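You operate a simulated robot arm through the tools that you are given. There is no shell and no other tool. Be economical: measure what you need, move in short steps, check, and stop when the job is done.

You run a simulated robot arm. Do the job below in one go: nothing can be reset, and whatever is moved stays where it is left.

JOB
Stick two labels on the waiting carton and let it roll down.
Fine: to the end of the lane; feed with the star knob, press the orange plunger, shut the gate again.

Only the result counts: the job must be done as asked and must still hold three seconds after the hand-in. Knocking over, shifting, dropping, spilling or breaking anything else fails it.

ROBOT AND FRAMES
A 7-joint arm with a two-finger parallel gripper, fixed in place. Base frame: the origin is at the foot of the arm, x ahead of it, y to its left, z up; the work surface is at about z = 0. Lengths are in mm, angles in degrees, forces in N, time in s.
With the tool pointing down near the work surface it reaches from about 240 to 620 mm from the base axis. Its first joint turns from -66.0 to 66.0 degrees. Payload 2.6 kg.
The TCP is the grasp point between the finger pads, 30 mm short of the fingertips. In the tool frame z runs along the fingers and y along their closing line. The gripper opens to 94 mm. The fingers are 28 mm wide and 10 mm thick; the gripper's body (50 by 96 mm) begins 55 mm behind the TCP.
Orientation is that of the tool frame in the base frame, as [roll, pitch, yaw] about the fixed x, y, z axes, in that order (R = Rz(yaw) Ry(pitch) Rx(roll)). With the fingers straight down and closing along the base's y, the tool's x points along the base's -x, its y along +y and its z along -z.

CONTROLS
- The arm moves only by the tool servo_tool. Its argument "moves" is a list of rows, each an object (a shift or turn left out is 0, a gripper value left out holds the last) with "travel": the shift along the tool's x, y, z in units of 300 mm (1.0 is 300 mm), a list of three; "dr": the turn, a rotation vector about the tool's x, y, z in units of 90 degrees (1.0 is 90 degrees), a list of three; "hand": the closure in counts, from 0 (fully open) to 255 (shut). In form: [{"travel": [dx, dy, dz], "dr": [wx, wy, wz], "hand": hand}, ...]. A call has 1 to 10 rows; each row is the pose to reach, as a shift and turn from the pose commanded when the call began, along the tool's axes at that moment. A call with a number of a shift or a turn outside -1 to 1 is refused whole. A row lasts 0.2 s, in which the tool goes at most 50 mm and 8.6 degrees; a call with a longer step from one row to the next is refused whole, and so is a gripper value outside its range. Where a pose cannot be reached the arm comes as near as it can. A force on the tool above 70 N (or 10 N above the force at the start of the call, whichever is more), or a blocked arm, ends the call early, and 0.2 s more pass. The fingers move at their own pace (about 72 mm/s each) and stop on an object; they squeeze with about 45 N. The grip force told is the motor's: it shows also when the fingers shut on nothing. Time passes only in rows, and 0.2 s behind the last, so rows that repeat a pose let the fingers close. It gives the time, the measured TCP pose, the force on the tool (base axes), the opening and the grip force at its end, in the units of the frame above (readings bear some noise), with the torque about the TCP (base axes, N m) and any sound that the robot's microphone picked up.
- Cameras (640 x 400 px; columns grow to the right, rows downward): "scene" is fixed at [45.3, 419.8, 564.1]; the picture's right is [-0.85, -0.53, 0.00], its down [-0.26, 0.41, -0.88] and it looks along [0.47, -0.74, -0.48] (base axes); focal length 255 px, centre (320, 200). "wrist" rides on the gripper at [76, 14, -102] in the tool frame; the picture's right is [-0.18, 0.98, 0.00], its down [-0.75, -0.14, -0.64] and it looks along [-0.63, -0.12, 0.77] (tool axes); focal length 243 px, centre (320, 200). There is no depth. A picture from a camera that has moved, and an enlarged one, comes with that camera's place and axes in the base frame and with its lens. The place of the scene camera against the robot may be out by one fixed shift of up to 25 mm in any direction.
- camera(camera): a new picture of that camera. No time passes.
- close_up(camera, box): a new picture of the part [left, top, right, bottom] of that camera's present view, enlarged. No time passes.
- job_done(): hands the job in; it is judged then, once.

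Go step by step. Nothing tells you positions but the pictures and the camera data: compare them with the known pose of the tool, close in by small moves and look again before you grip or let go. The budget is 120 turns and 64 pictures, counting those below and the enlarged ones. Unless the task says otherwise, let go and move clear before handing in, and close with one line.

The tools are called after "Call:" as name(argument=value, ...) on one line, values as JSON. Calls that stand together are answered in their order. servo_tool: Moves the arm, as the interface text tells. Its arguments: {"type":"object","properties":{"moves":{"type":"array"}},"required":["moves"]} The other tools are called the same way: camera (camera) takes a picture; close_up (camera, box) takes an enlarged picture of a part of a camera's view; job_done () hands the job in.

At the start:

```text
clock: 0.0
eef_pos: [291.1, 53.0, 474.1]
orientation: [179.9, 0.0, -179.9]
ft_force: [-0.8, -0.4, 0.0]
moment: [-0.02, 0.01, 0.04]
opening: 93.9
gripper_force: 0.2
```

scene: 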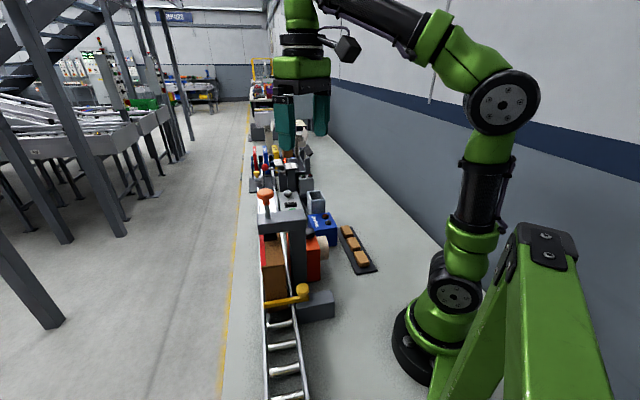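
wrist: 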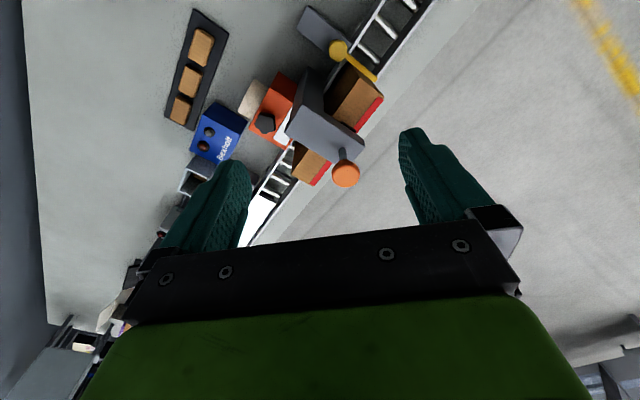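

I see a roller lane with a carton held by a yellow gate, an orange plunger on a grey bridge above it, and an orange label dispenser with a dark star knob beside it. I will look closer first.

Call:
close_up(camera="scene", box=[220, 140, 400, 340])

Call:
close_up(camera="wrist", box=[150, 0, 450, 220])

```text
2.00 times, centred on (310, 240) of scene
camera zoom: at [45.3, 419.8, 564.1], right [-0.85, -0.53, 0.0], down [-0.26, 0.41, -0.88], along [0.47, -0.74, -0.48], focal length 510 px, centre (340, 120)
```

zoom: 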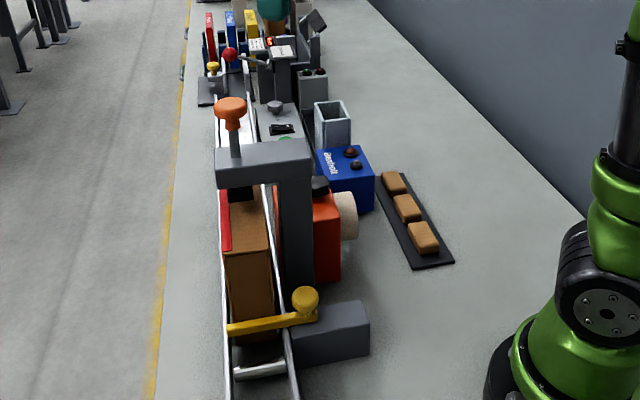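

```text
1.82 times, centred on (300, 110) of wrist
camera zoom: at [215.4, 66.9, 575.9], right [0.18, 0.98, 0.0], down [0.75, -0.14, 0.64], along [0.63, -0.12, -0.77], focal length 441 px, centre (356, 364)
```

zoom: 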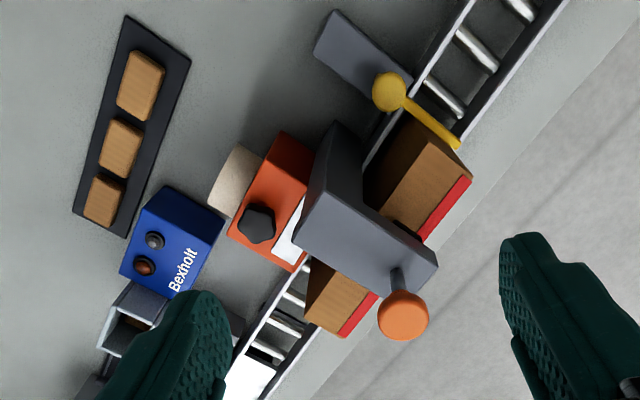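

Call:
servo_tool(moves=[{"travel": [0, -0.15, 0]}, {"travel": [0, -0.3, 0]}, {"travel": [0, -0.45, 0]}, {"travel": [0, -0.5, 0]}, {"travel": [0, -0.5, 0]}])

Call:
camera(camera="wrist")

```text
clock: 1.2
eef_pos: [293.1, -97.1, 474.0]
orientation: [-180.0, 0.0, 179.9]
ft_force: [-0.6, 0.6, 0.5]
moment: [0.0, -0.01, 0.01]
opening: 93.7
gripper_force: 0.0
```

```text
59 pictures are left
camera wrist: at [216.9, -83.6, 576.4], right [0.18, 0.98, 0.0], down [0.75, -0.14, 0.64], along [0.63, -0.12, -0.77], focal length 243 px, centre (320, 200)
```

wrist: 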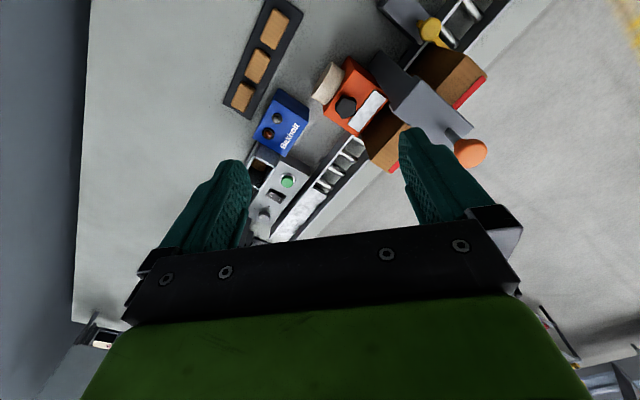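

Call:
close_up(camera="wrist", box=[300, 0, 500, 180])

Call:
close_up(camera="wrist", box=[230, 90, 390, 250])

Call:
close_up(camera="scene", box=[250, 180, 350, 260])

```text
2.22 times, centred on (400, 90) of wrist
camera zoom: at [216.9, -83.6, 576.4], right [0.18, 0.98, 0.0], down [0.75, -0.14, 0.64], along [0.63, -0.12, -0.77], focal length 539 px, centre (142, 444)
```

zoom: 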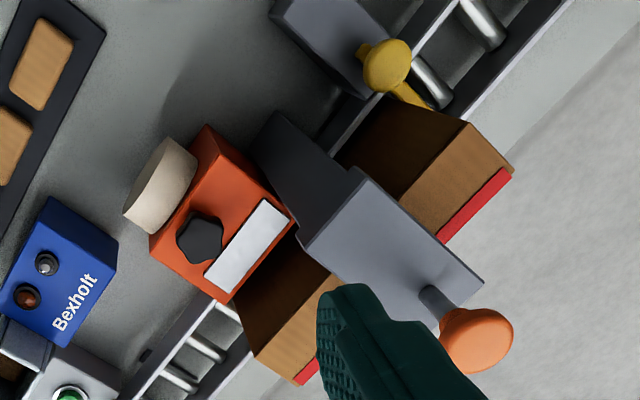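

```text
2.50 times, centred on (310, 170) of wrist
camera zoom: at [216.9, -83.6, 576.4], right [0.18, 0.98, 0.0], down [0.75, -0.14, 0.64], along [0.63, -0.12, -0.77], focal length 606 px, centre (345, 275)
```

zoom: 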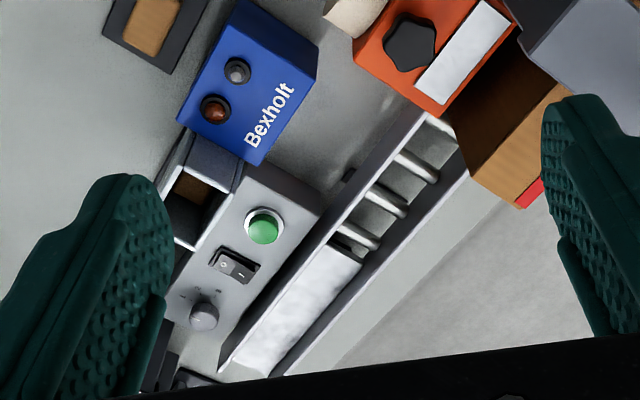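

```text
5.00 times, centred on (300, 220) of scene
camera zoom: at [45.3, 419.8, 564.1], right [-0.85, -0.53, 0.0], down [-0.26, 0.41, -0.88], along [0.47, -0.74, -0.48], focal length 1275 px, centre (420, 100)
```

zoom: 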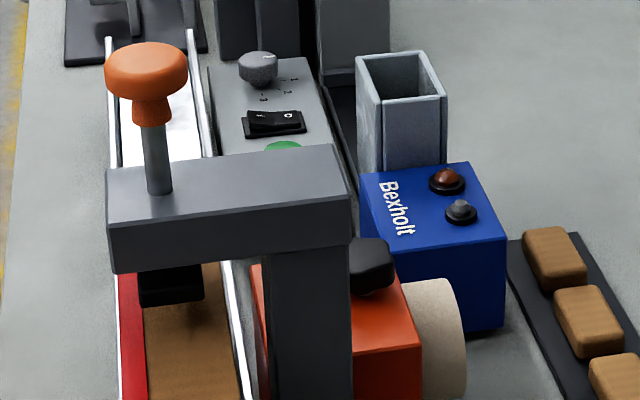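

The star knob seems to be near (373,-66,137), the plunger cap near (390,67,316), and the gate knob near (289,83,96). I'll lower the camera for a nearer look at the knob.

Call:
servo_tool(moves=[{"travel": [0.03, 0.05, 0.13]}, {"travel": [0.06, 0.1, 0.26]}, {"travel": [0.07, 0.15, 0.39]}, {"travel": [0.07, 0.15, 0.48]}, {"travel": [0.07, 0.15, 0.48]}])

Call:
camera(camera="wrist")

Call:
close_up(camera="wrist", box=[230, 40, 430, 180])

```text
clock: 2.4
eef_pos: [268.8, -53.5, 329.0]
orientation: [179.9, 0.1, -180.0]
ft_force: [-0.1, -0.7, -0.4]
moment: [0.04, 0.0, 0.03]
opening: 93.8
gripper_force: 0.1
```

```text
55 pictures are left
camera wrist: at [194.4, -39.6, 432.2], right [0.18, 0.98, 0.0], down [0.75, -0.14, 0.64], along [0.63, -0.12, -0.77], focal length 243 px, centre (320, 200)
```

wrist: 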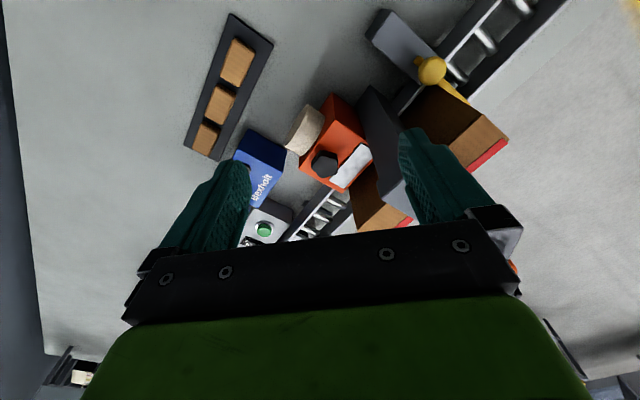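

```text
2.86 times, centred on (330, 110) of wrist
camera zoom: at [194.4, -39.6, 432.2], right [0.18, 0.98, 0.0], down [0.75, -0.14, 0.64], along [0.63, -0.12, -0.77], focal length 693 px, centre (291, 457)
```

zoom: 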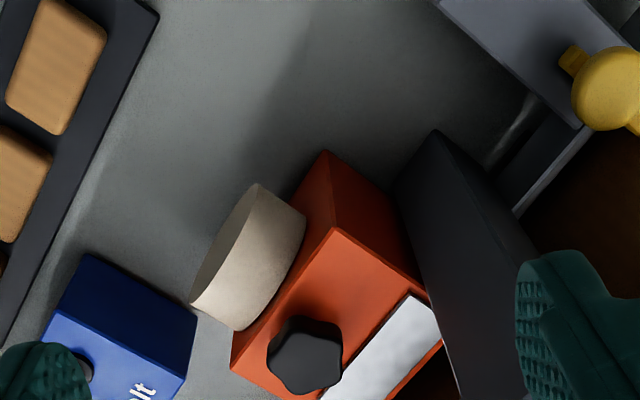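

The knob is a five-lobed star about 37 mm across, close to the bridge post. I'll yaw the tool at this height so the fingers close across the lane with the wrist camera on the upstream side, clear of the post.

Call:
servo_tool(moves=[{"dr": [0, 0, -0.095]}, {"dr": [0, 0, -0.19]}, {"dr": [0, 0, -0.285]}, {"dr": [0, 0, -0.38]}, {"dr": [0, 0, -0.475]}, {"dr": [0, 0, -0.57]}, {"dr": [0, 0, -0.665]}, {"dr": [0, 0, -0.76]}, {"dr": [0, 0, -0.76]}])

```text
clock: 4.4
eef_pos: [271.0, -52.2, 327.8]
orientation: [180.0, 0.0, -111.4]
ft_force: [-0.1, -0.7, -0.1]
moment: [-0.02, 0.01, 0.02]
opening: 93.9
gripper_force: 0.1
```

Call:
servo_tool(moves=[{"dr": [0, 0, -0.095]}, {"dr": [0, 0, -0.19]}, {"dr": [0, 0, -0.285]}, {"dr": [0, 0, -0.38]}, {"dr": [0, 0, -0.475]}, {"dr": [0, 0, -0.57]}, {"dr": [0, 0, -0.665]}, {"dr": [0, 0, -0.756]}, {"dr": [0, 0, -0.756]}])

Call:
camera(camera="wrist")

```text
clock: 6.4
eef_pos: [270.6, -51.2, 329.7]
orientation: [-179.9, 0.0, -43.4]
ft_force: [-0.5, 0.2, -0.7]
moment: [-0.01, -0.03, 0.0]
opening: 94.0
gripper_force: 0.1
```

```text
53 pictures are left
camera wrist: at [316.3, -115.2, 432.2], right [-0.81, -0.59, 0.0], down [-0.45, 0.62, 0.64], along [-0.38, 0.52, -0.77], focal length 243 px, centre (320, 200)
```

wrist: 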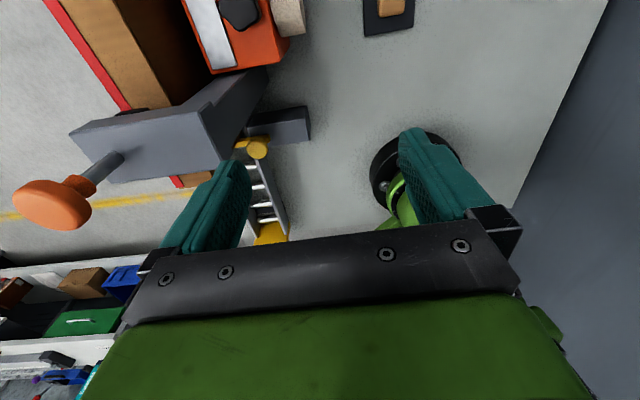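

Call:
close_up(camera="wrist", box=[180, 0, 320, 100])

Call:
close_up(camera="wrist", box=[150, 90, 330, 250])

```text
4.00 times, centred on (250, 50) of wrist
camera zoom: at [316.3, -115.2, 432.2], right [-0.81, -0.59, 0.0], down [-0.45, 0.62, 0.64], along [-0.38, 0.52, -0.77], focal length 970 px, centre (600, 800)
```

zoom: 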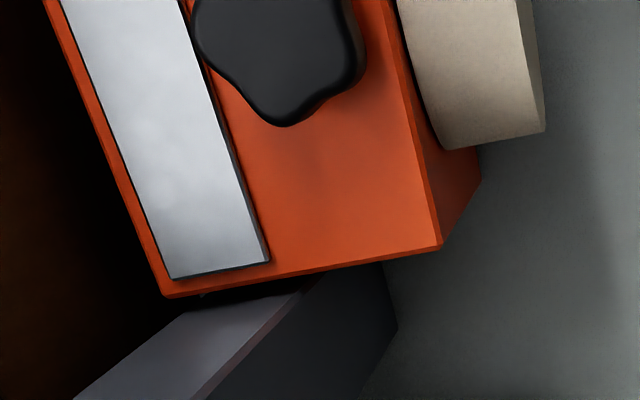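

```text
2.50 times, centred on (240, 170) of wrist
camera zoom: at [316.3, -115.2, 432.2], right [-0.81, -0.59, 0.0], down [-0.45, 0.62, 0.64], along [-0.38, 0.52, -0.77], focal length 606 px, centre (520, 275)
```

zoom: 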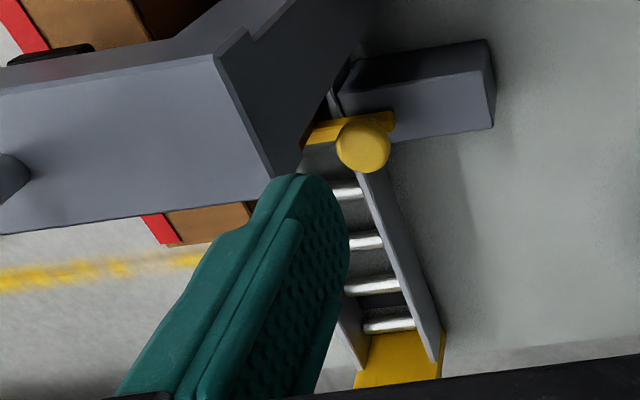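

The lane ends in a yellow stop, so the path below the gate looks free. Next I move above the star knob at a safe height and check the alignment.

Call:
servo_tool(moves=[{"travel": [0.094, -0.066, 0], "dr": [0, 0, -0.07]}, {"travel": [0.188, -0.133, 0], "dr": [0, 0, -0.149]}, {"travel": [0.282, -0.199, 0], "dr": [0, 0, -0.149], "hand": 70}, {"travel": [0.282, -0.199, 0], "dr": [0, 0, -0.149], "hand": 70}, {"travel": [0.282, -0.199, 0], "dr": [0, 0, -0.149], "hand": 70}])

Call:
camera(camera="wrist")

```text
clock: 7.6
eef_pos: [301.9, -34.4, 307.9]
orientation: [-179.9, -0.2, -30.3]
ft_force: [0.3, 0.9, 0.4]
moment: [-0.02, 0.0, 0.0]
opening: 68.2
gripper_force: 0.1
out of reach, approached as far as the arm can: row 2, 3, 4, 5
```

```text
50 pictures are left
camera wrist: at [360.2, -85.0, 411.0], right [-0.65, -0.76, 0.0], down [-0.58, 0.5, 0.64], along [-0.48, 0.42, -0.77], focal length 243 px, centre (320, 200)
```

wrist: 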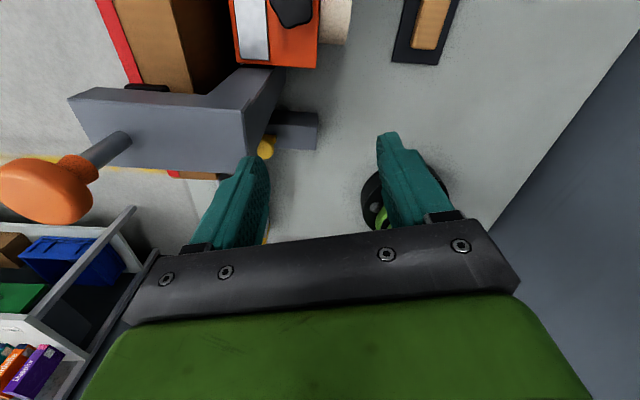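

That yaw is beyond the wrist's limit here. The star has a second symmetric grip at yaw -66, so I'll turn back to that.

Call:
servo_tool(moves=[{"dr": [0, 0, 0.095]}, {"dr": [0, 0, 0.19]}, {"dr": [0, 0, 0.285]}, {"dr": [0, 0, 0.36]}, {"dr": [0, 0, 0.4]}, {"dr": [0, 0, 0.4]}])

```text
clock: 9.0
eef_pos: [300.3, -38.2, 307.5]
orientation: [180.0, 0.0, -66.2]
ft_force: [0.1, -0.1, 0.2]
moment: [-0.05, -0.02, -0.05]
opening: 68.1
gripper_force: 0.0
```

Call:
servo_tool(moves=[{"travel": [0.09, -0.09, 0]}, {"travel": [0.1826, -0.1843, 0]}, {"travel": [0.1826, -0.1843, 0]}, {"travel": [0.1826, -0.1843, 0.1]}, {"travel": [0.1826, -0.1843, 0.2]}, {"travel": [0.1826, -0.1843, 0.2]}])

Call:
camera(camera="wrist")

Call:
close_up(camera="scene", box=[240, 120, 400, 260])

```text
clock: 10.4
eef_pos: [373.2, -65.9, 249.1]
orientation: [-180.0, 0.0, -66.1]
ft_force: [-0.7, 0.7, -0.4]
moment: [0.0, 0.03, -0.02]
opening: 68.1
gripper_force: 0.1
```

```text
49 pictures are left
camera wrist: at [392.4, -142.0, 351.3], right [-0.97, -0.23, 0.0], down [-0.18, 0.75, 0.64], along [-0.15, 0.63, -0.77], focal length 243 px, centre (320, 200)
```

wrist: 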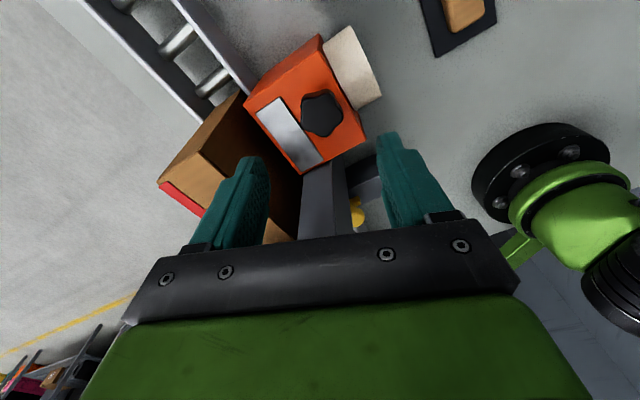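

```text
2.86 times, centred on (320, 190) of scene
camera zoom: at [45.3, 419.8, 564.1], right [-0.85, -0.53, 0.0], down [-0.26, 0.41, -0.88], along [0.47, -0.74, -0.48], focal length 728 px, centre (320, 229)
```

zoom: 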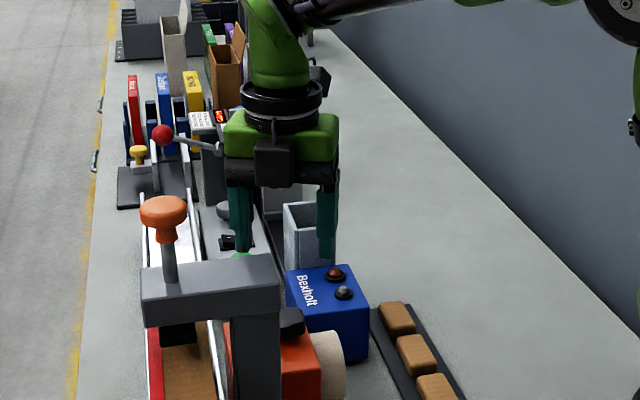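

Call:
close_up(camera="wrist", box=[270, 70, 370, 160])

```text
4.44 times, centred on (320, 115) of wrist
camera zoom: at [392.4, -142.0, 351.3], right [-0.97, -0.23, 0.0], down [-0.18, 0.75, 0.64], along [-0.15, 0.63, -0.77], focal length 1078 px, centre (320, 578)
```

zoom: 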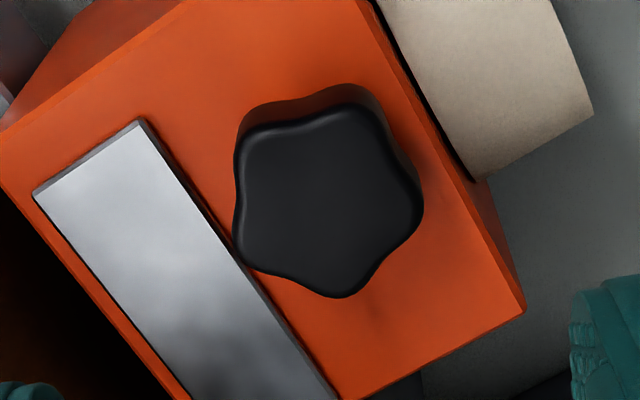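

The star's lobes sit about 18° off the present finger line, and the box top is near z=121 with the knob top near 140. I'll turn to yaw -48 to align with a lobe, then descend to TCP z≈157.

Call:
servo_tool(moves=[{"dr": [0, 0, -0.09]}, {"dr": [0, 0, -0.18]}, {"dr": [0, 0, -0.2]}, {"dr": [0, 0, -0.2]}])

Call:
close_up(camera="wrist", box=[240, 60, 400, 180])

```text
clock: 11.4
eef_pos: [373.8, -66.2, 247.6]
orientation: [180.0, -0.1, -48.1]
ft_force: [0.2, -0.5, 0.8]
moment: [-0.01, 0.0, -0.02]
opening: 68.3
gripper_force: 0.0
```

```text
3.33 times, centred on (320, 120) of wrist
camera zoom: at [414.9, -133.2, 350.1], right [-0.85, -0.52, 0.0], down [-0.4, 0.65, 0.64], along [-0.33, 0.55, -0.77], focal length 809 px, centre (320, 467)
```

zoom: 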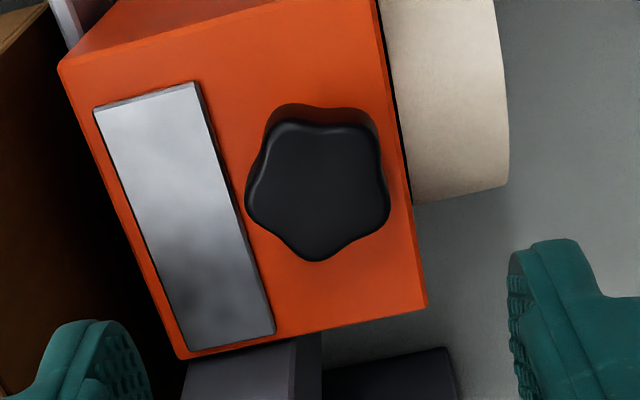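

Call:
servo_tool(moves=[{"travel": [0, 0, 0.1]}, {"travel": [0, 0, 0.2]}, {"travel": [0, 0, 0.27]}, {"travel": [0, 0, 0.3]}, {"travel": [0, 0, 0.3]}])

Call:
camera(camera="wrist")

Call:
close_up(camera="scene", box=[240, 160, 360, 260])

```text
clock: 12.6
eef_pos: [373.0, -67.5, 157.2]
orientation: [-180.0, 0.0, -48.1]
ft_force: [0.7, -0.7, 0.2]
moment: [-0.03, -0.04, -0.02]
opening: 68.1
gripper_force: 0.1
```

```text
45 pictures are left
camera wrist: at [414.3, -133.5, 259.5], right [-0.85, -0.52, 0.0], down [-0.4, 0.65, 0.64], along [-0.33, 0.55, -0.77], focal length 243 px, centre (320, 200)
```

wrist: 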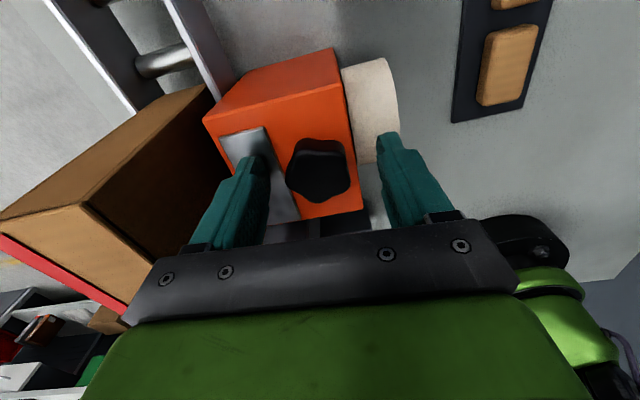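

```text
4.00 times, centred on (300, 210) of scene
camera zoom: at [45.3, 419.8, 564.1], right [-0.85, -0.53, 0.0], down [-0.26, 0.41, -0.88], along [0.47, -0.74, -0.48], focal length 1020 px, centre (400, 160)
```

zoom: 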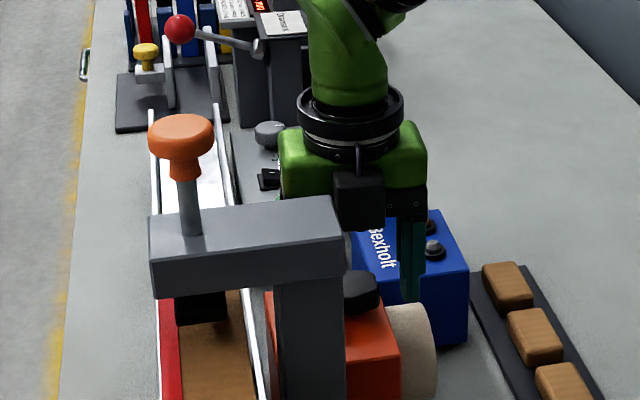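

Call:
close_up(camera="scene", box=[275, 180, 325, 220])

```text
10.00 times, centred on (300, 200) of scene
camera zoom: at [45.3, 419.8, 564.1], right [-0.85, -0.53, 0.0], down [-0.26, 0.41, -0.88], along [0.47, -0.74, -0.48], focal length 2550 px, centre (520, 200)
```

zoom: 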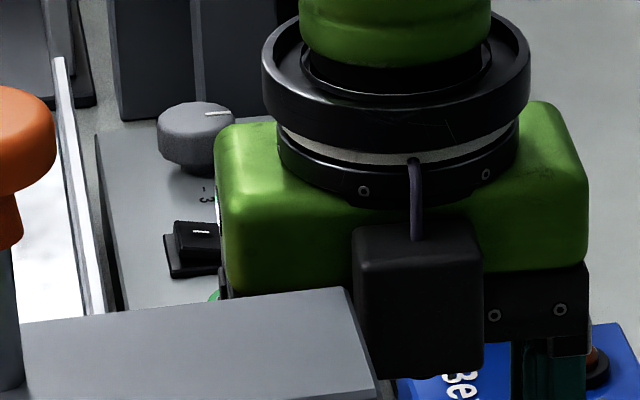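

The gripper body sits beside the bridge end with a few mm of clearance and no contact force. I'll close on the knob now.

Call:
servo_tool(moves=[{"hand": 140}, {"hand": 255}, {"hand": 255}, {"hand": 255}])

Call:
camera(camera="wrist")

```text
clock: 13.6
eef_pos: [374.5, -65.1, 156.4]
orientation: [-179.7, 0.0, -47.9]
ft_force: [14.1, 8.8, -6.1]
moment: [-0.1, -0.35, -0.06]
opening: 35.6
gripper_force: 45.3
```

```text
42 pictures are left
camera wrist: at [415.1, -132.5, 259.9], right [-0.85, -0.52, 0.0], down [-0.4, 0.65, 0.64], along [-0.33, 0.55, -0.77], focal length 243 px, centre (320, 200)
```

wrist: 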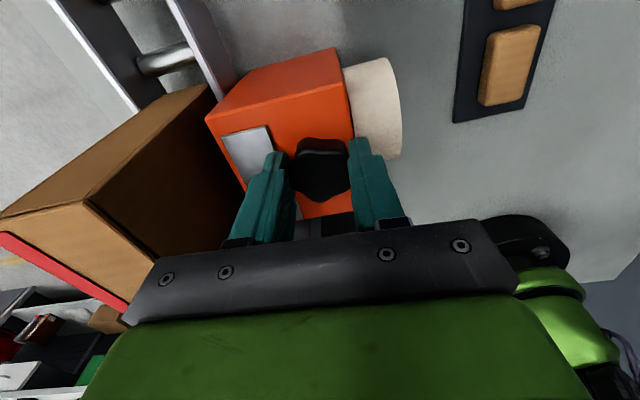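

Call:
servo_tool(moves=[{"travel": [0, -0.008, 0]}, {"travel": [0, -0.008, 0], "dr": [0, 0, 0.08]}, {"travel": [0, -0.008, 0], "dr": [0, 0, 0.16]}, {"travel": [0, -0.008, 0], "dr": [0, 0, 0.22]}, {"travel": [0, -0.008, 0], "dr": [0, 0, 0.22]}])

Call:
camera(camera="wrist")

```text
clock: 14.8
eef_pos: [373.9, -66.2, 156.1]
orientation: [179.8, 0.1, -68.2]
ft_force: [-23.0, -0.8, 11.6]
moment: [0.64, 0.31, -0.01]
opening: 35.7
gripper_force: 45.0
```

```text
41 pictures are left
camera wrist: at [390.3, -142.6, 259.8], right [-0.98, -0.19, 0.0], down [-0.15, 0.75, 0.64], along [-0.13, 0.63, -0.77], focal length 243 px, centre (320, 200)
```

wrist: 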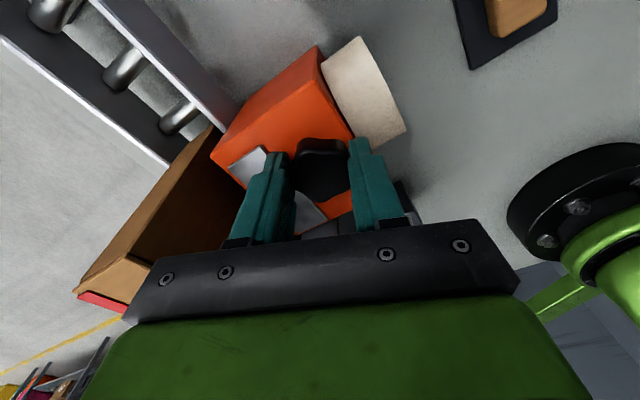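

Call:
servo_tool(moves=[{"travel": [0, 0.008, 0]}, {"travel": [0, 0.008, 0], "dr": [0, 0, 0.08]}, {"travel": [0, 0.008, 0], "dr": [0, 0, 0.16]}, {"travel": [0, 0.008, 0], "dr": [0, 0, 0.24]}, {"travel": [0, 0.008, 0], "dr": [0, 0, 0.24]}])

Call:
camera(camera="wrist")

```text
clock: 16.0
eef_pos: [373.9, -66.8, 157.2]
orientation: [180.0, 0.2, -89.5]
ft_force: [-5.2, 5.9, -1.7]
moment: [-1.2, 0.05, -0.03]
opening: 35.6
gripper_force: 44.9
```

```text
40 pictures are left
camera wrist: at [360.6, -143.0, 259.8], right [-0.98, 0.18, 0.0], down [0.13, 0.75, 0.64], along [0.11, 0.63, -0.77], focal length 243 px, centre (320, 200)
```

wrist: 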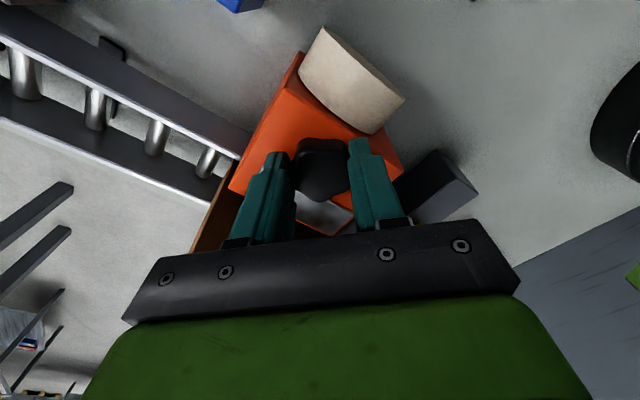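

Call:
close_up(camera="scene", box=[270, 180, 340, 240])

Call:
close_up(camera="wrist", box=[260, 120, 400, 240])

```text
6.67 times, centred on (305, 210) of scene
camera zoom: at [45.3, 419.8, 564.1], right [-0.85, -0.53, 0.0], down [-0.26, 0.41, -0.88], along [0.47, -0.74, -0.48], focal length 1700 px, centre (420, 133)
```

zoom: 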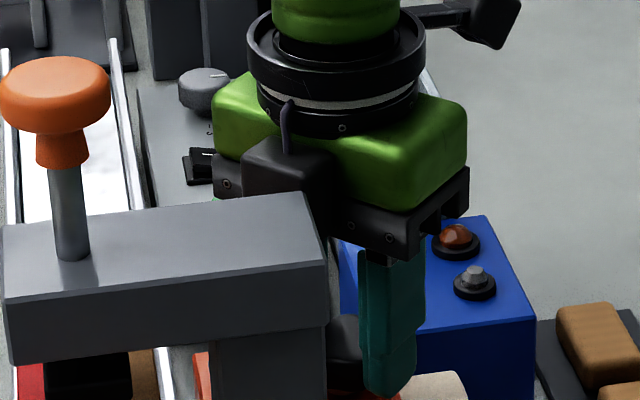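

```text
3.33 times, centred on (330, 180) of wrist
camera zoom: at [360.6, -143.0, 259.8], right [-0.98, 0.18, 0.0], down [0.13, 0.75, 0.64], along [0.11, 0.63, -0.77], focal length 809 px, centre (287, 267)
```

zoom: 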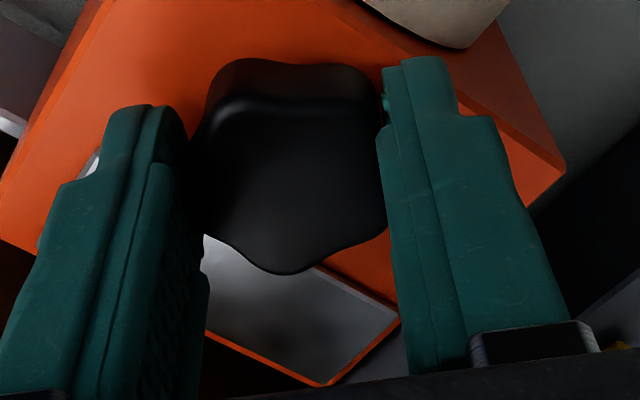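

The knob is following the fingers and there is clearance to the bridge. I'll keep turning clockwise.

Call:
servo_tool(moves=[{"dr": [0, 0, 0.08]}, {"dr": [0, 0, 0.16]}, {"dr": [0, 0, 0.2]}, {"dr": [0, 0, 0.2]}])

```text
clock: 17.0
eef_pos: [373.4, -67.6, 157.8]
orientation: [-180.0, 0.1, -107.8]
ft_force: [-18.7, 0.9, 13.3]
moment: [1.05, -0.04, -0.01]
opening: 35.7
gripper_force: 44.7
```

Call:
servo_tool(moves=[{"dr": [0, 0, 0.08]}, {"dr": [0, 0, 0.16]}, {"dr": [0, 0, 0.2]}, {"dr": [0, 0, 0.2]}])

Call:
close_up(camera="scene", box=[260, 180, 360, 260])

Call:
camera(camera="wrist")

```text
clock: 18.0
eef_pos: [372.9, -65.8, 156.4]
orientation: [179.7, 0.0, -125.7]
ft_force: [-24.0, 1.0, 15.8]
moment: [0.0, 0.19, 0.02]
opening: 35.6
gripper_force: 44.5
```

```text
5.00 times, centred on (310, 220) of scene
camera zoom: at [45.2, 419.8, 564.1], right [-0.85, -0.53, 0.0], down [-0.26, 0.41, -0.88], along [0.47, -0.74, -0.48], focal length 1275 px, centre (370, 100)
```

zoom: 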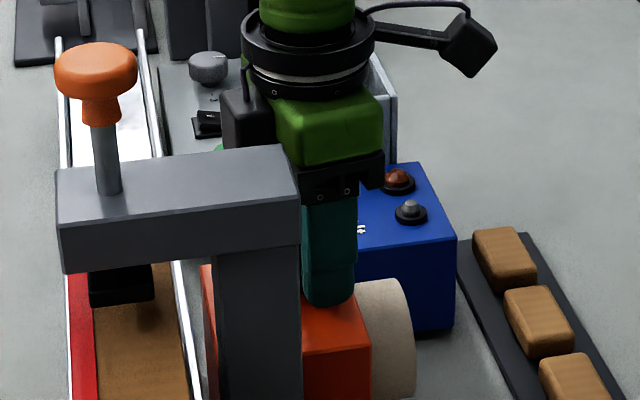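

```text
36 pictures are left
camera wrist: at [317.6, -120.1, 259.9], right [-0.69, 0.72, 0.0], down [0.56, 0.53, 0.64], along [0.46, 0.44, -0.77], focal length 243 px, centre (320, 200)
```

wrist: 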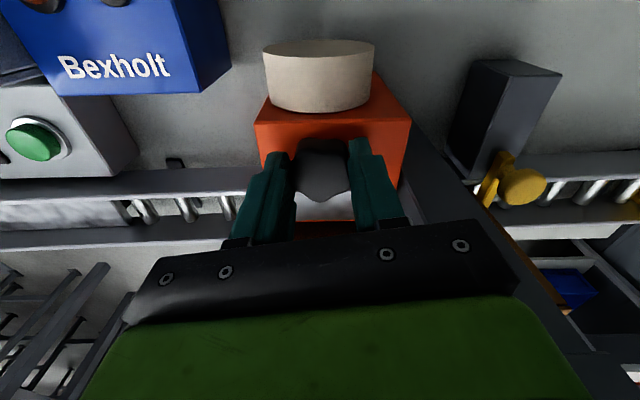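

Call:
servo_tool(moves=[{"travel": [0.004, 0.006, 0], "dr": [0, 0, 0.07]}, {"travel": [0.004, 0.006, 0], "dr": [0, 0, 0.15]}, {"travel": [0.004, 0.006, 0], "dr": [0, 0, 0.15]}])

Call:
close_up(camera="wrist", box=[220, 0, 420, 240])

```text
clock: 18.8
eef_pos: [372.1, -65.7, 157.2]
orientation: [-179.8, 0.2, -138.9]
ft_force: [7.3, -1.3, -2.7]
moment: [-0.36, 0.82, -0.05]
opening: 35.6
gripper_force: 44.9
```

```text
1.67 times, centred on (320, 120) of wrist
camera zoom: at [305.8, -105.2, 259.6], right [-0.51, 0.86, 0.0], down [0.66, 0.39, 0.64], along [0.56, 0.32, -0.76], focal length 404 px, centre (320, 333)
```

zoom: 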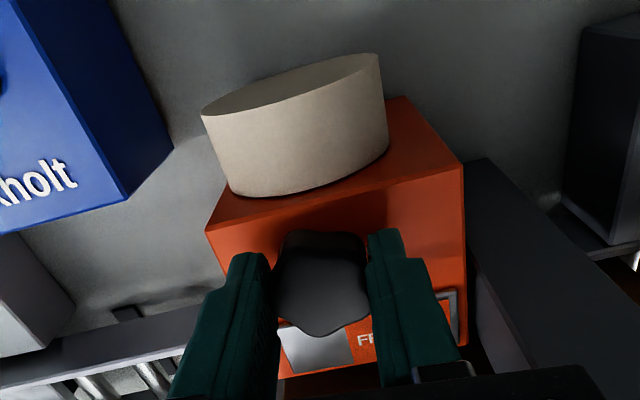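

Turning has made something happen: the window now shows an orange part lettered "FR…". I'll open, lift a little and look at it.

Call:
servo_tool(moves=[{"hand": 70}, {"hand": 70}, {"hand": 70}, {"travel": [0, 0, -0.12], "hand": 70}, {"travel": [0, 0, -0.24], "hand": 70}, {"travel": [0, 0, -0.24], "hand": 70}])

Call:
close_up(camera="wrist", box=[220, 40, 420, 240])

```text
clock: 20.2
eef_pos: [368.8, -65.3, 229.4]
orientation: [-179.9, 0.2, -139.0]
ft_force: [0.1, -0.1, -0.5]
moment: [0.01, 0.02, 0.02]
opening: 68.4
gripper_force: 0.0
```

```text
2.00 times, centred on (320, 140) of wrist
camera zoom: at [302.2, -105.3, 332.1], right [-0.51, 0.86, 0.0], down [0.66, 0.39, 0.64], along [0.55, 0.33, -0.77], focal length 485 px, centre (320, 320)
```

zoom: 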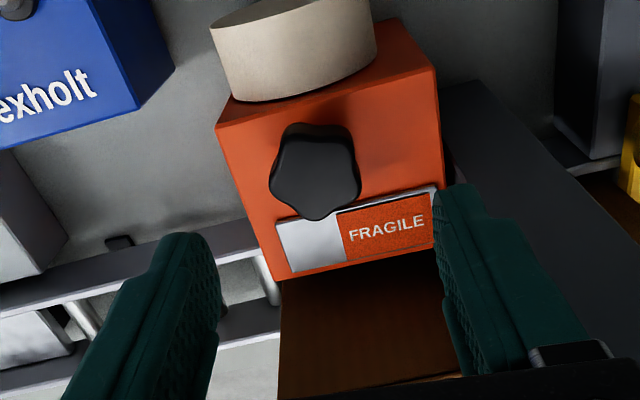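

A FRAGILE label is now at the bridge end of the window, so the feed worked: about 90° clockwise, with the label seeming to appear between 78° and 91°. Next I lift, close the fingers and move over the plunger cap.

Call:
servo_tool(moves=[{"travel": [0, 0, -0.16], "hand": 255}, {"travel": [0, 0, -0.32], "hand": 255}, {"travel": [0, 0, -0.48], "hand": 255}, {"travel": [0, 0, -0.52], "hand": 255}, {"travel": [-0.117, 0.093, -0.52]}, {"travel": [-0.233, 0.187, -0.52]}, {"travel": [-0.349, 0.28, -0.52]}, {"travel": [-0.349, 0.28, -0.52]}])

Call:
camera(camera="wrist")

Call:
close_up(camera="scene", box=[210, 120, 350, 260])

```text
clock: 22.0
eef_pos: [394.4, 65.7, 385.3]
orientation: [-180.0, 0.1, -139.0]
ft_force: [0.3, -0.5, 0.0]
moment: [-0.02, 0.03, 0.0]
opening: 0.1
gripper_force: 33.0
```

```text
33 pictures are left
camera wrist: at [328.8, 26.9, 488.1], right [-0.51, 0.86, 0.0], down [0.66, 0.39, 0.64], along [0.55, 0.32, -0.77], focal length 243 px, centre (320, 200)
```

wrist: 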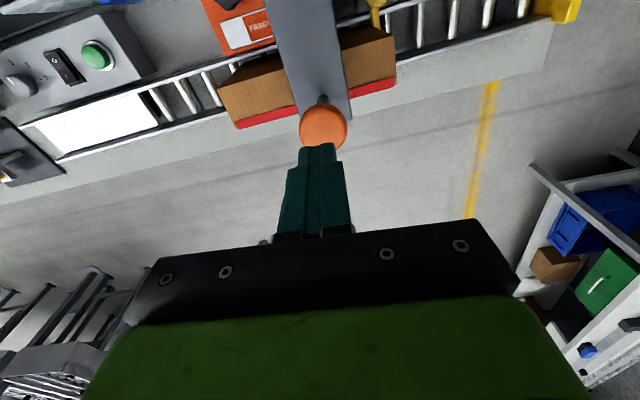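

```text
2.86 times, centred on (280, 190) of scene
camera zoom: at [45.3, 419.8, 564.1], right [-0.85, -0.53, 0.0], down [-0.26, 0.41, -0.88], along [0.47, -0.74, -0.48], focal length 728 px, centre (434, 229)
```

zoom: 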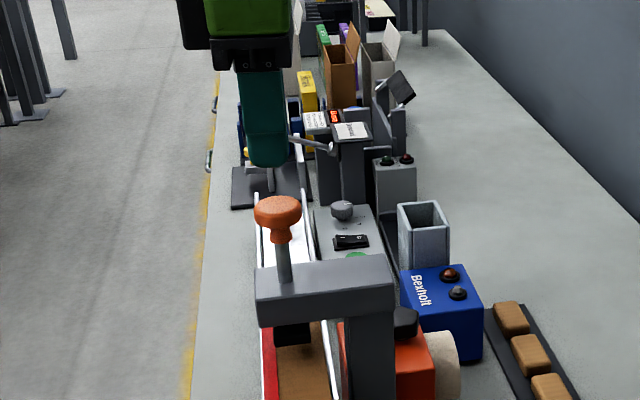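

The cap is within about 4 mm of the finger axis. I'll press straight down in small steps and watch the force.

Call:
servo_tool(moves=[{"travel": [0.0076, 0.0066, 0.06]}, {"travel": [0.0076, 0.0066, 0.11]}, {"travel": [0.0076, 0.0066, 0.14]}, {"travel": [0.0076, 0.0066, 0.17]}, {"travel": [0.0076, 0.0066, 0.17]}])

```text
clock: 23.2
eef_pos: [392.4, 65.3, 334.6]
orientation: [-180.0, 0.3, -139.1]
ft_force: [-3.3, -1.4, 20.2]
moment: [-0.02, 0.08, 0.14]
opening: 0.0
gripper_force: 32.8
heard: click
```

Call:
servo_tool(moves=[{"travel": [0, 0, 0.02]}, {"travel": [0, 0, 0.03]}, {"travel": [0, 0, 0.03]}])

Call:
close_up(camera="scene", box=[230, 170, 350, 290])

```text
clock: 23.8
eef_pos: [392.1, 65.1, 334.8]
orientation: [-179.5, 1.0, -139.2]
ft_force: [-5.1, -1.0, 9.8]
moment: [0.0, 0.16, 0.01]
opening: 0.0
gripper_force: 33.2
stopped in row 2: the force on the tool passed its limit at 73 N (the readings are from after the stop); the commanded pose is now the measured one
```

```text
3.33 times, centred on (290, 230) of scene
camera zoom: at [45.3, 419.8, 564.1], right [-0.85, -0.53, 0.0], down [-0.26, 0.41, -0.88], along [0.47, -0.74, -0.48], focal length 850 px, centre (420, 100)
```

zoom: 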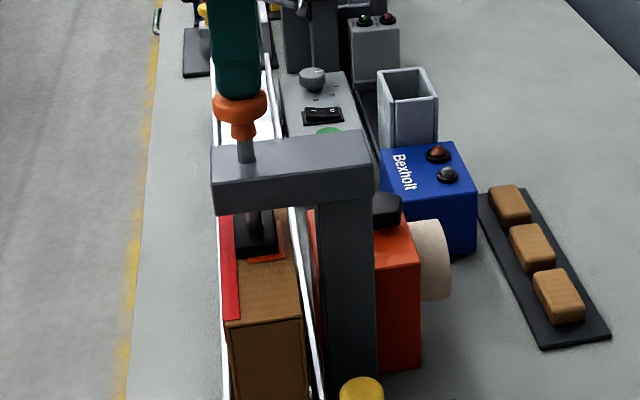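

The plunger is down on the carton with the label under its pad. I'll lift and check the result.

Call:
servo_tool(moves=[{"travel": [0, 0, -0.06]}, {"travel": [0, 0, -0.17]}, {"travel": [0, 0, -0.17]}])

Call:
close_up(camera="scene", box=[230, 170, 350, 290])

Call:
close_up(camera="wrist", box=[190, 0, 410, 160])

```text
clock: 24.6
eef_pos: [390.6, 65.6, 384.1]
orientation: [-179.5, 0.9, -139.2]
ft_force: [-0.1, 0.1, -0.2]
moment: [-0.01, -0.01, 0.0]
opening: 0.1
gripper_force: 33.0
```

```text
3.33 times, centred on (290, 230) of scene
camera zoom: at [45.3, 419.8, 564.1], right [-0.85, -0.53, 0.0], down [-0.26, 0.41, -0.88], along [0.47, -0.74, -0.48], focal length 850 px, centre (420, 100)
```

zoom: 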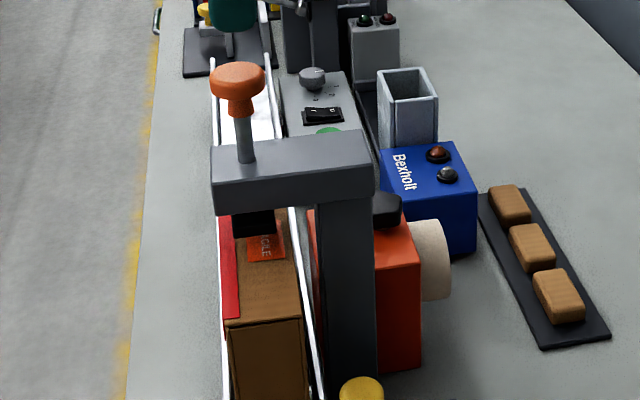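

```text
2.50 times, centred on (300, 80) of wrist
camera zoom: at [322.7, 25.4, 485.3], right [-0.5, 0.86, -0.01], down [0.65, 0.38, 0.66], along [0.57, 0.33, -0.76], focal length 606 px, centre (370, 500)
```

zoom: 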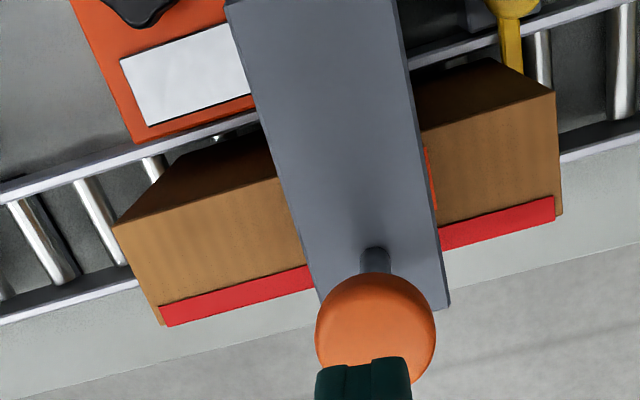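

The first label is on the carton, the window is blank again and the plunger has sprung back. I'll go back over the knob and open the hand.

Call:
servo_tool(moves=[{"dr": [-0.0056, 0.01, 0]}, {"travel": [0.111, -0.098, 0], "dr": [-0.0056, 0.01, 0]}, {"travel": [0.222, -0.196, 0], "dr": [-0.0056, 0.01, 0]}, {"travel": [0.333, -0.294, 0], "dr": [-0.0056, 0.01, 0], "hand": 70}, {"travel": [0.333, -0.294, 0], "dr": [-0.0056, 0.01, 0], "hand": 70}])

Call:
servo_tool(moves=[{"dr": [0, 0, -0.09]}, {"dr": [0, 0, -0.18]}, {"dr": [0, 0, -0.27]}, {"dr": [0, 0, -0.36]}, {"dr": [0, 0, -0.45]}, {"dr": [0, 0, -0.54]}, {"dr": [0, 0, -0.63]}, {"dr": [0, 0, -0.72]}, {"dr": [0, 0, -0.8]}, {"dr": [0, 0, -0.8]}])

```text
clock: 25.8
eef_pos: [371.8, -65.6, 384.3]
orientation: [180.0, 0.1, -139.2]
ft_force: [0.8, 0.0, 0.6]
moment: [-0.02, 0.01, 0.0]
opening: 67.9
gripper_force: 0.0
```

```text
clock: 27.9
eef_pos: [374.1, -67.6, 384.7]
orientation: [-180.0, 0.0, -67.1]
ft_force: [0.5, 0.3, -0.5]
moment: [-0.02, 0.01, 0.03]
opening: 68.3
gripper_force: 0.1
```

Call:
servo_tool(moves=[{"travel": [0, 0, 0.15]}, {"travel": [0, 0, 0.3]}, {"travel": [0, 0, 0.45]}, {"travel": [0, 0, 0.45]}])

Call:
close_up(camera="wrist", box=[240, 60, 400, 180])

```text
clock: 28.9
eef_pos: [375.0, -67.7, 249.6]
orientation: [180.0, 0.0, -67.2]
ft_force: [-0.3, -1.1, -0.9]
moment: [-0.01, -0.06, 0.0]
opening: 68.1
gripper_force: 0.0
```

```text
3.33 times, centred on (320, 120) of wrist
camera zoom: at [391.7, -143.4, 353.1], right [-0.98, -0.21, 0.0], down [-0.16, 0.75, 0.64], along [-0.13, 0.63, -0.77], focal length 809 px, centre (320, 467)
```

zoom: 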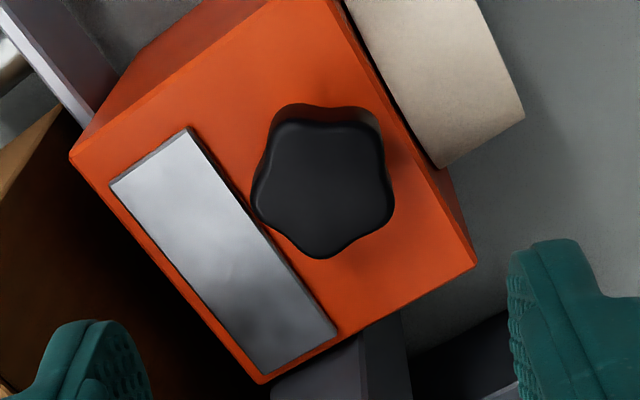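

Call:
servo_tool(moves=[{"travel": [0, 0.006, 0.1]}, {"travel": [0, 0.006, 0.2]}, {"travel": [0, 0.006, 0.28]}, {"travel": [0, 0.006, 0.308]}, {"travel": [0, 0.006, 0.308]}, {"travel": [0, 0.006, 0.308], "hand": 140}, {"travel": [0, 0.006, 0.308], "hand": 255}, {"travel": [0, 0.006, 0.308], "hand": 255}, {"travel": [0, 0.006, 0.308], "hand": 255}])

```text
clock: 30.9
eef_pos: [374.7, -65.7, 157.4]
orientation: [-179.7, -0.1, -67.0]
ft_force: [28.0, 8.1, -16.2]
moment: [0.07, -0.31, -0.01]
opening: 35.5
gripper_force: 44.9
```

Call:
servo_tool(moves=[{"travel": [0, -0.004, 0], "dr": [0, 0, 0.07]}, {"travel": [0, -0.004, 0], "dr": [0, 0, 0.14]}, {"travel": [0, -0.004, 0], "dr": [0, 0, 0.21]}, {"travel": [0, -0.004, 0], "dr": [0, 0, 0.28]}, {"travel": [0, -0.004, 0], "dr": [0, 0, 0.35]}, {"travel": [0, -0.004, 0], "dr": [0, 0, 0.42]}, {"travel": [0, -0.004, 0], "dr": [0, 0, 0.49]}, {"travel": [0, -0.004, 0], "dr": [0, 0, 0.49]}])

```text
clock: 32.8
eef_pos: [372.2, -66.1, 158.2]
orientation: [-180.0, 0.1, -111.3]
ft_force: [3.0, 21.1, 27.5]
moment: [-0.02, 0.33, 0.03]
opening: 35.6
gripper_force: 45.3
```

Call:
servo_tool(moves=[{"dr": [0, 0, 0.07]}, {"dr": [0, 0, 0.14]}, {"dr": [0, 0, 0.21]}, {"dr": [0, 0, 0.28]}, {"dr": [0, 0, 0.35]}, {"dr": [0, 0, 0.35]}])

Call:
close_up(camera="wrist", box=[220, 0, 420, 240])

Call:
close_up(camera="scene", box=[260, 170, 340, 240])

```text
clock: 34.1
eef_pos: [372.7, -65.4, 157.7]
orientation: [179.8, 0.2, -143.0]
ft_force: [-9.9, 20.8, 32.5]
moment: [0.59, -0.13, 0.0]
opening: 35.5
gripper_force: 44.8
```

```text
1.67 times, centred on (320, 120) of wrist
camera zoom: at [304.3, -100.6, 260.2], right [-0.45, 0.9, 0.0], down [0.69, 0.34, 0.64], along [0.58, 0.29, -0.77], focal length 404 px, centre (320, 333)
```

zoom: 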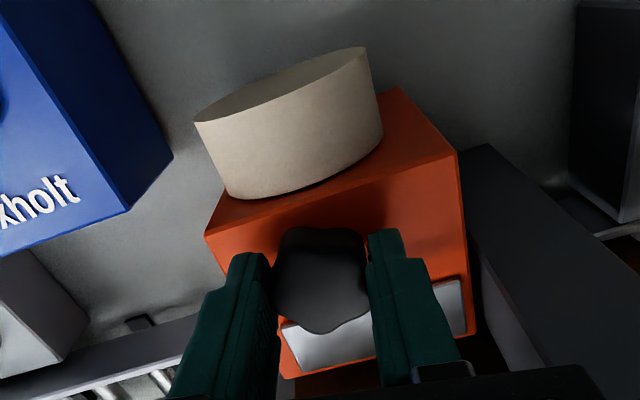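

```text
5.71 times, centred on (300, 205) of scene
camera zoom: at [45.1, 419.8, 564.1], right [-0.85, -0.53, 0.0], down [-0.26, 0.41, -0.88], along [0.47, -0.74, -0.48], focal length 1457 px, centre (434, 171)
```

zoom: 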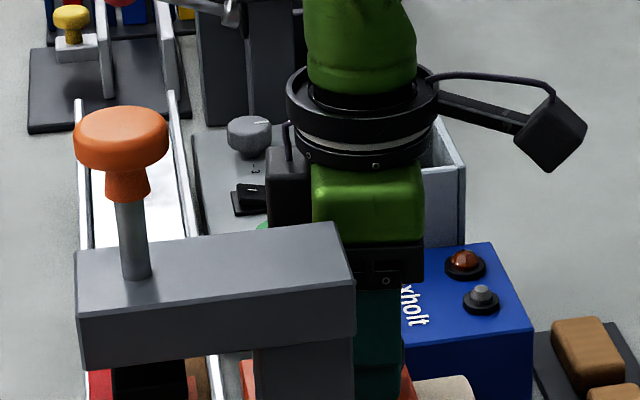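

Call:
servo_tool(moves=[{"dr": [0, 0, 0.06]}, {"dr": [0, 0, 0.12]}, {"dr": [0, 0, 0.16]}, {"dr": [0, 0, 0.16]}])

Call:
close_up(camera="wrist", box=[220, 0, 420, 240])

```text
clock: 35.1
eef_pos: [373.1, -65.0, 157.2]
orientation: [179.8, 0.1, -157.3]
ft_force: [-6.0, 20.2, 25.1]
moment: [0.4, -0.1, 0.0]
opening: 35.5
gripper_force: 44.6
```

```text
1.67 times, centred on (320, 120) of wrist
camera zoom: at [297.8, -82.2, 260.2], right [-0.21, 0.98, 0.0], down [0.75, 0.16, 0.64], along [0.63, 0.14, -0.77], focal length 404 px, centre (320, 333)
```

zoom: 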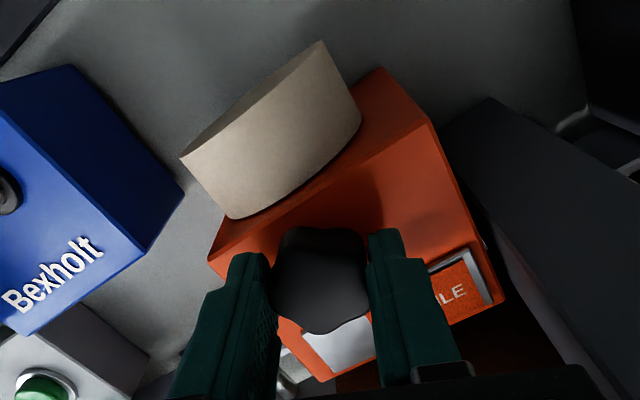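

The second label has appeared in the window. I'll open, lift and go back over the plunger.

Call:
servo_tool(moves=[{"hand": 70}, {"hand": 70}, {"hand": 70}, {"travel": [0, 0, -0.12], "hand": 70}, {"travel": [0, 0, -0.27], "hand": 70}, {"travel": [0, 0, -0.42], "hand": 255}, {"travel": [0, 0, -0.57], "hand": 255}, {"travel": [0, 0, -0.7], "hand": 255}, {"travel": [0, 0, -0.76], "hand": 255}, {"travel": [0, 0, -0.76], "hand": 255}])

```text
clock: 37.4
eef_pos: [373.2, -67.0, 386.2]
orientation: [180.0, 0.0, -157.2]
ft_force: [-0.6, -0.3, -0.2]
moment: [-0.01, -0.02, 0.01]
opening: 0.0
gripper_force: 33.2
```

Call:
servo_tool(moves=[{"travel": [-0.0765, 0.128, 0]}, {"travel": [-0.153, 0.256, 0]}, {"travel": [-0.2295, 0.3844, 0]}, {"travel": [-0.2295, 0.3844, 0]}])

Call:
close_up(camera="wrist", box=[190, 0, 450, 200])

```text
clock: 38.4
eef_pos: [393.0, 68.4, 384.9]
orientation: [180.0, 0.1, -157.2]
ft_force: [-1.1, -0.5, -0.1]
moment: [-0.01, 0.03, -0.03]
opening: 0.3
gripper_force: 33.1
```

```text
2.00 times, centred on (320, 100) of wrist
camera zoom: at [317.6, 51.9, 488.5], right [-0.21, 0.98, 0.0], down [0.75, 0.16, 0.64], along [0.63, 0.14, -0.77], focal length 485 px, centre (320, 400)
```

zoom: 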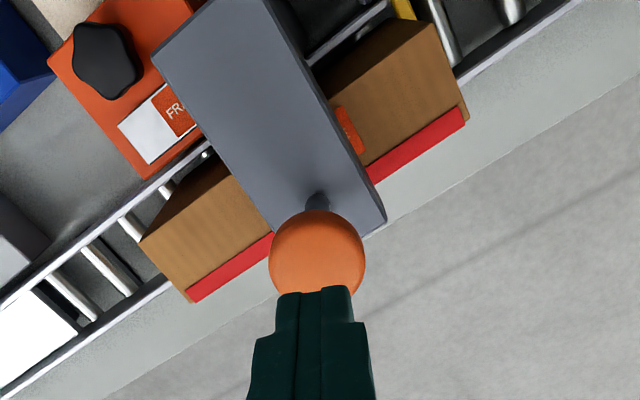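

Call:
servo_tool(moves=[{"travel": [0.0026, -0.006, 0.06]}, {"travel": [0.0026, -0.006, 0.11]}, {"travel": [0.0026, -0.006, 0.14]}, {"travel": [0.0026, -0.006, 0.17]}, {"travel": [0.0026, -0.006, 0.18]}, {"travel": [0.0026, -0.006, 0.18]}])

```text
clock: 39.8
eef_pos: [392.6, 65.2, 335.2]
orientation: [-180.0, 0.6, -157.2]
ft_force: [-8.0, 1.8, 44.4]
moment: [0.17, 0.26, 0.36]
opening: 0.3
gripper_force: 33.1
heard: click
```

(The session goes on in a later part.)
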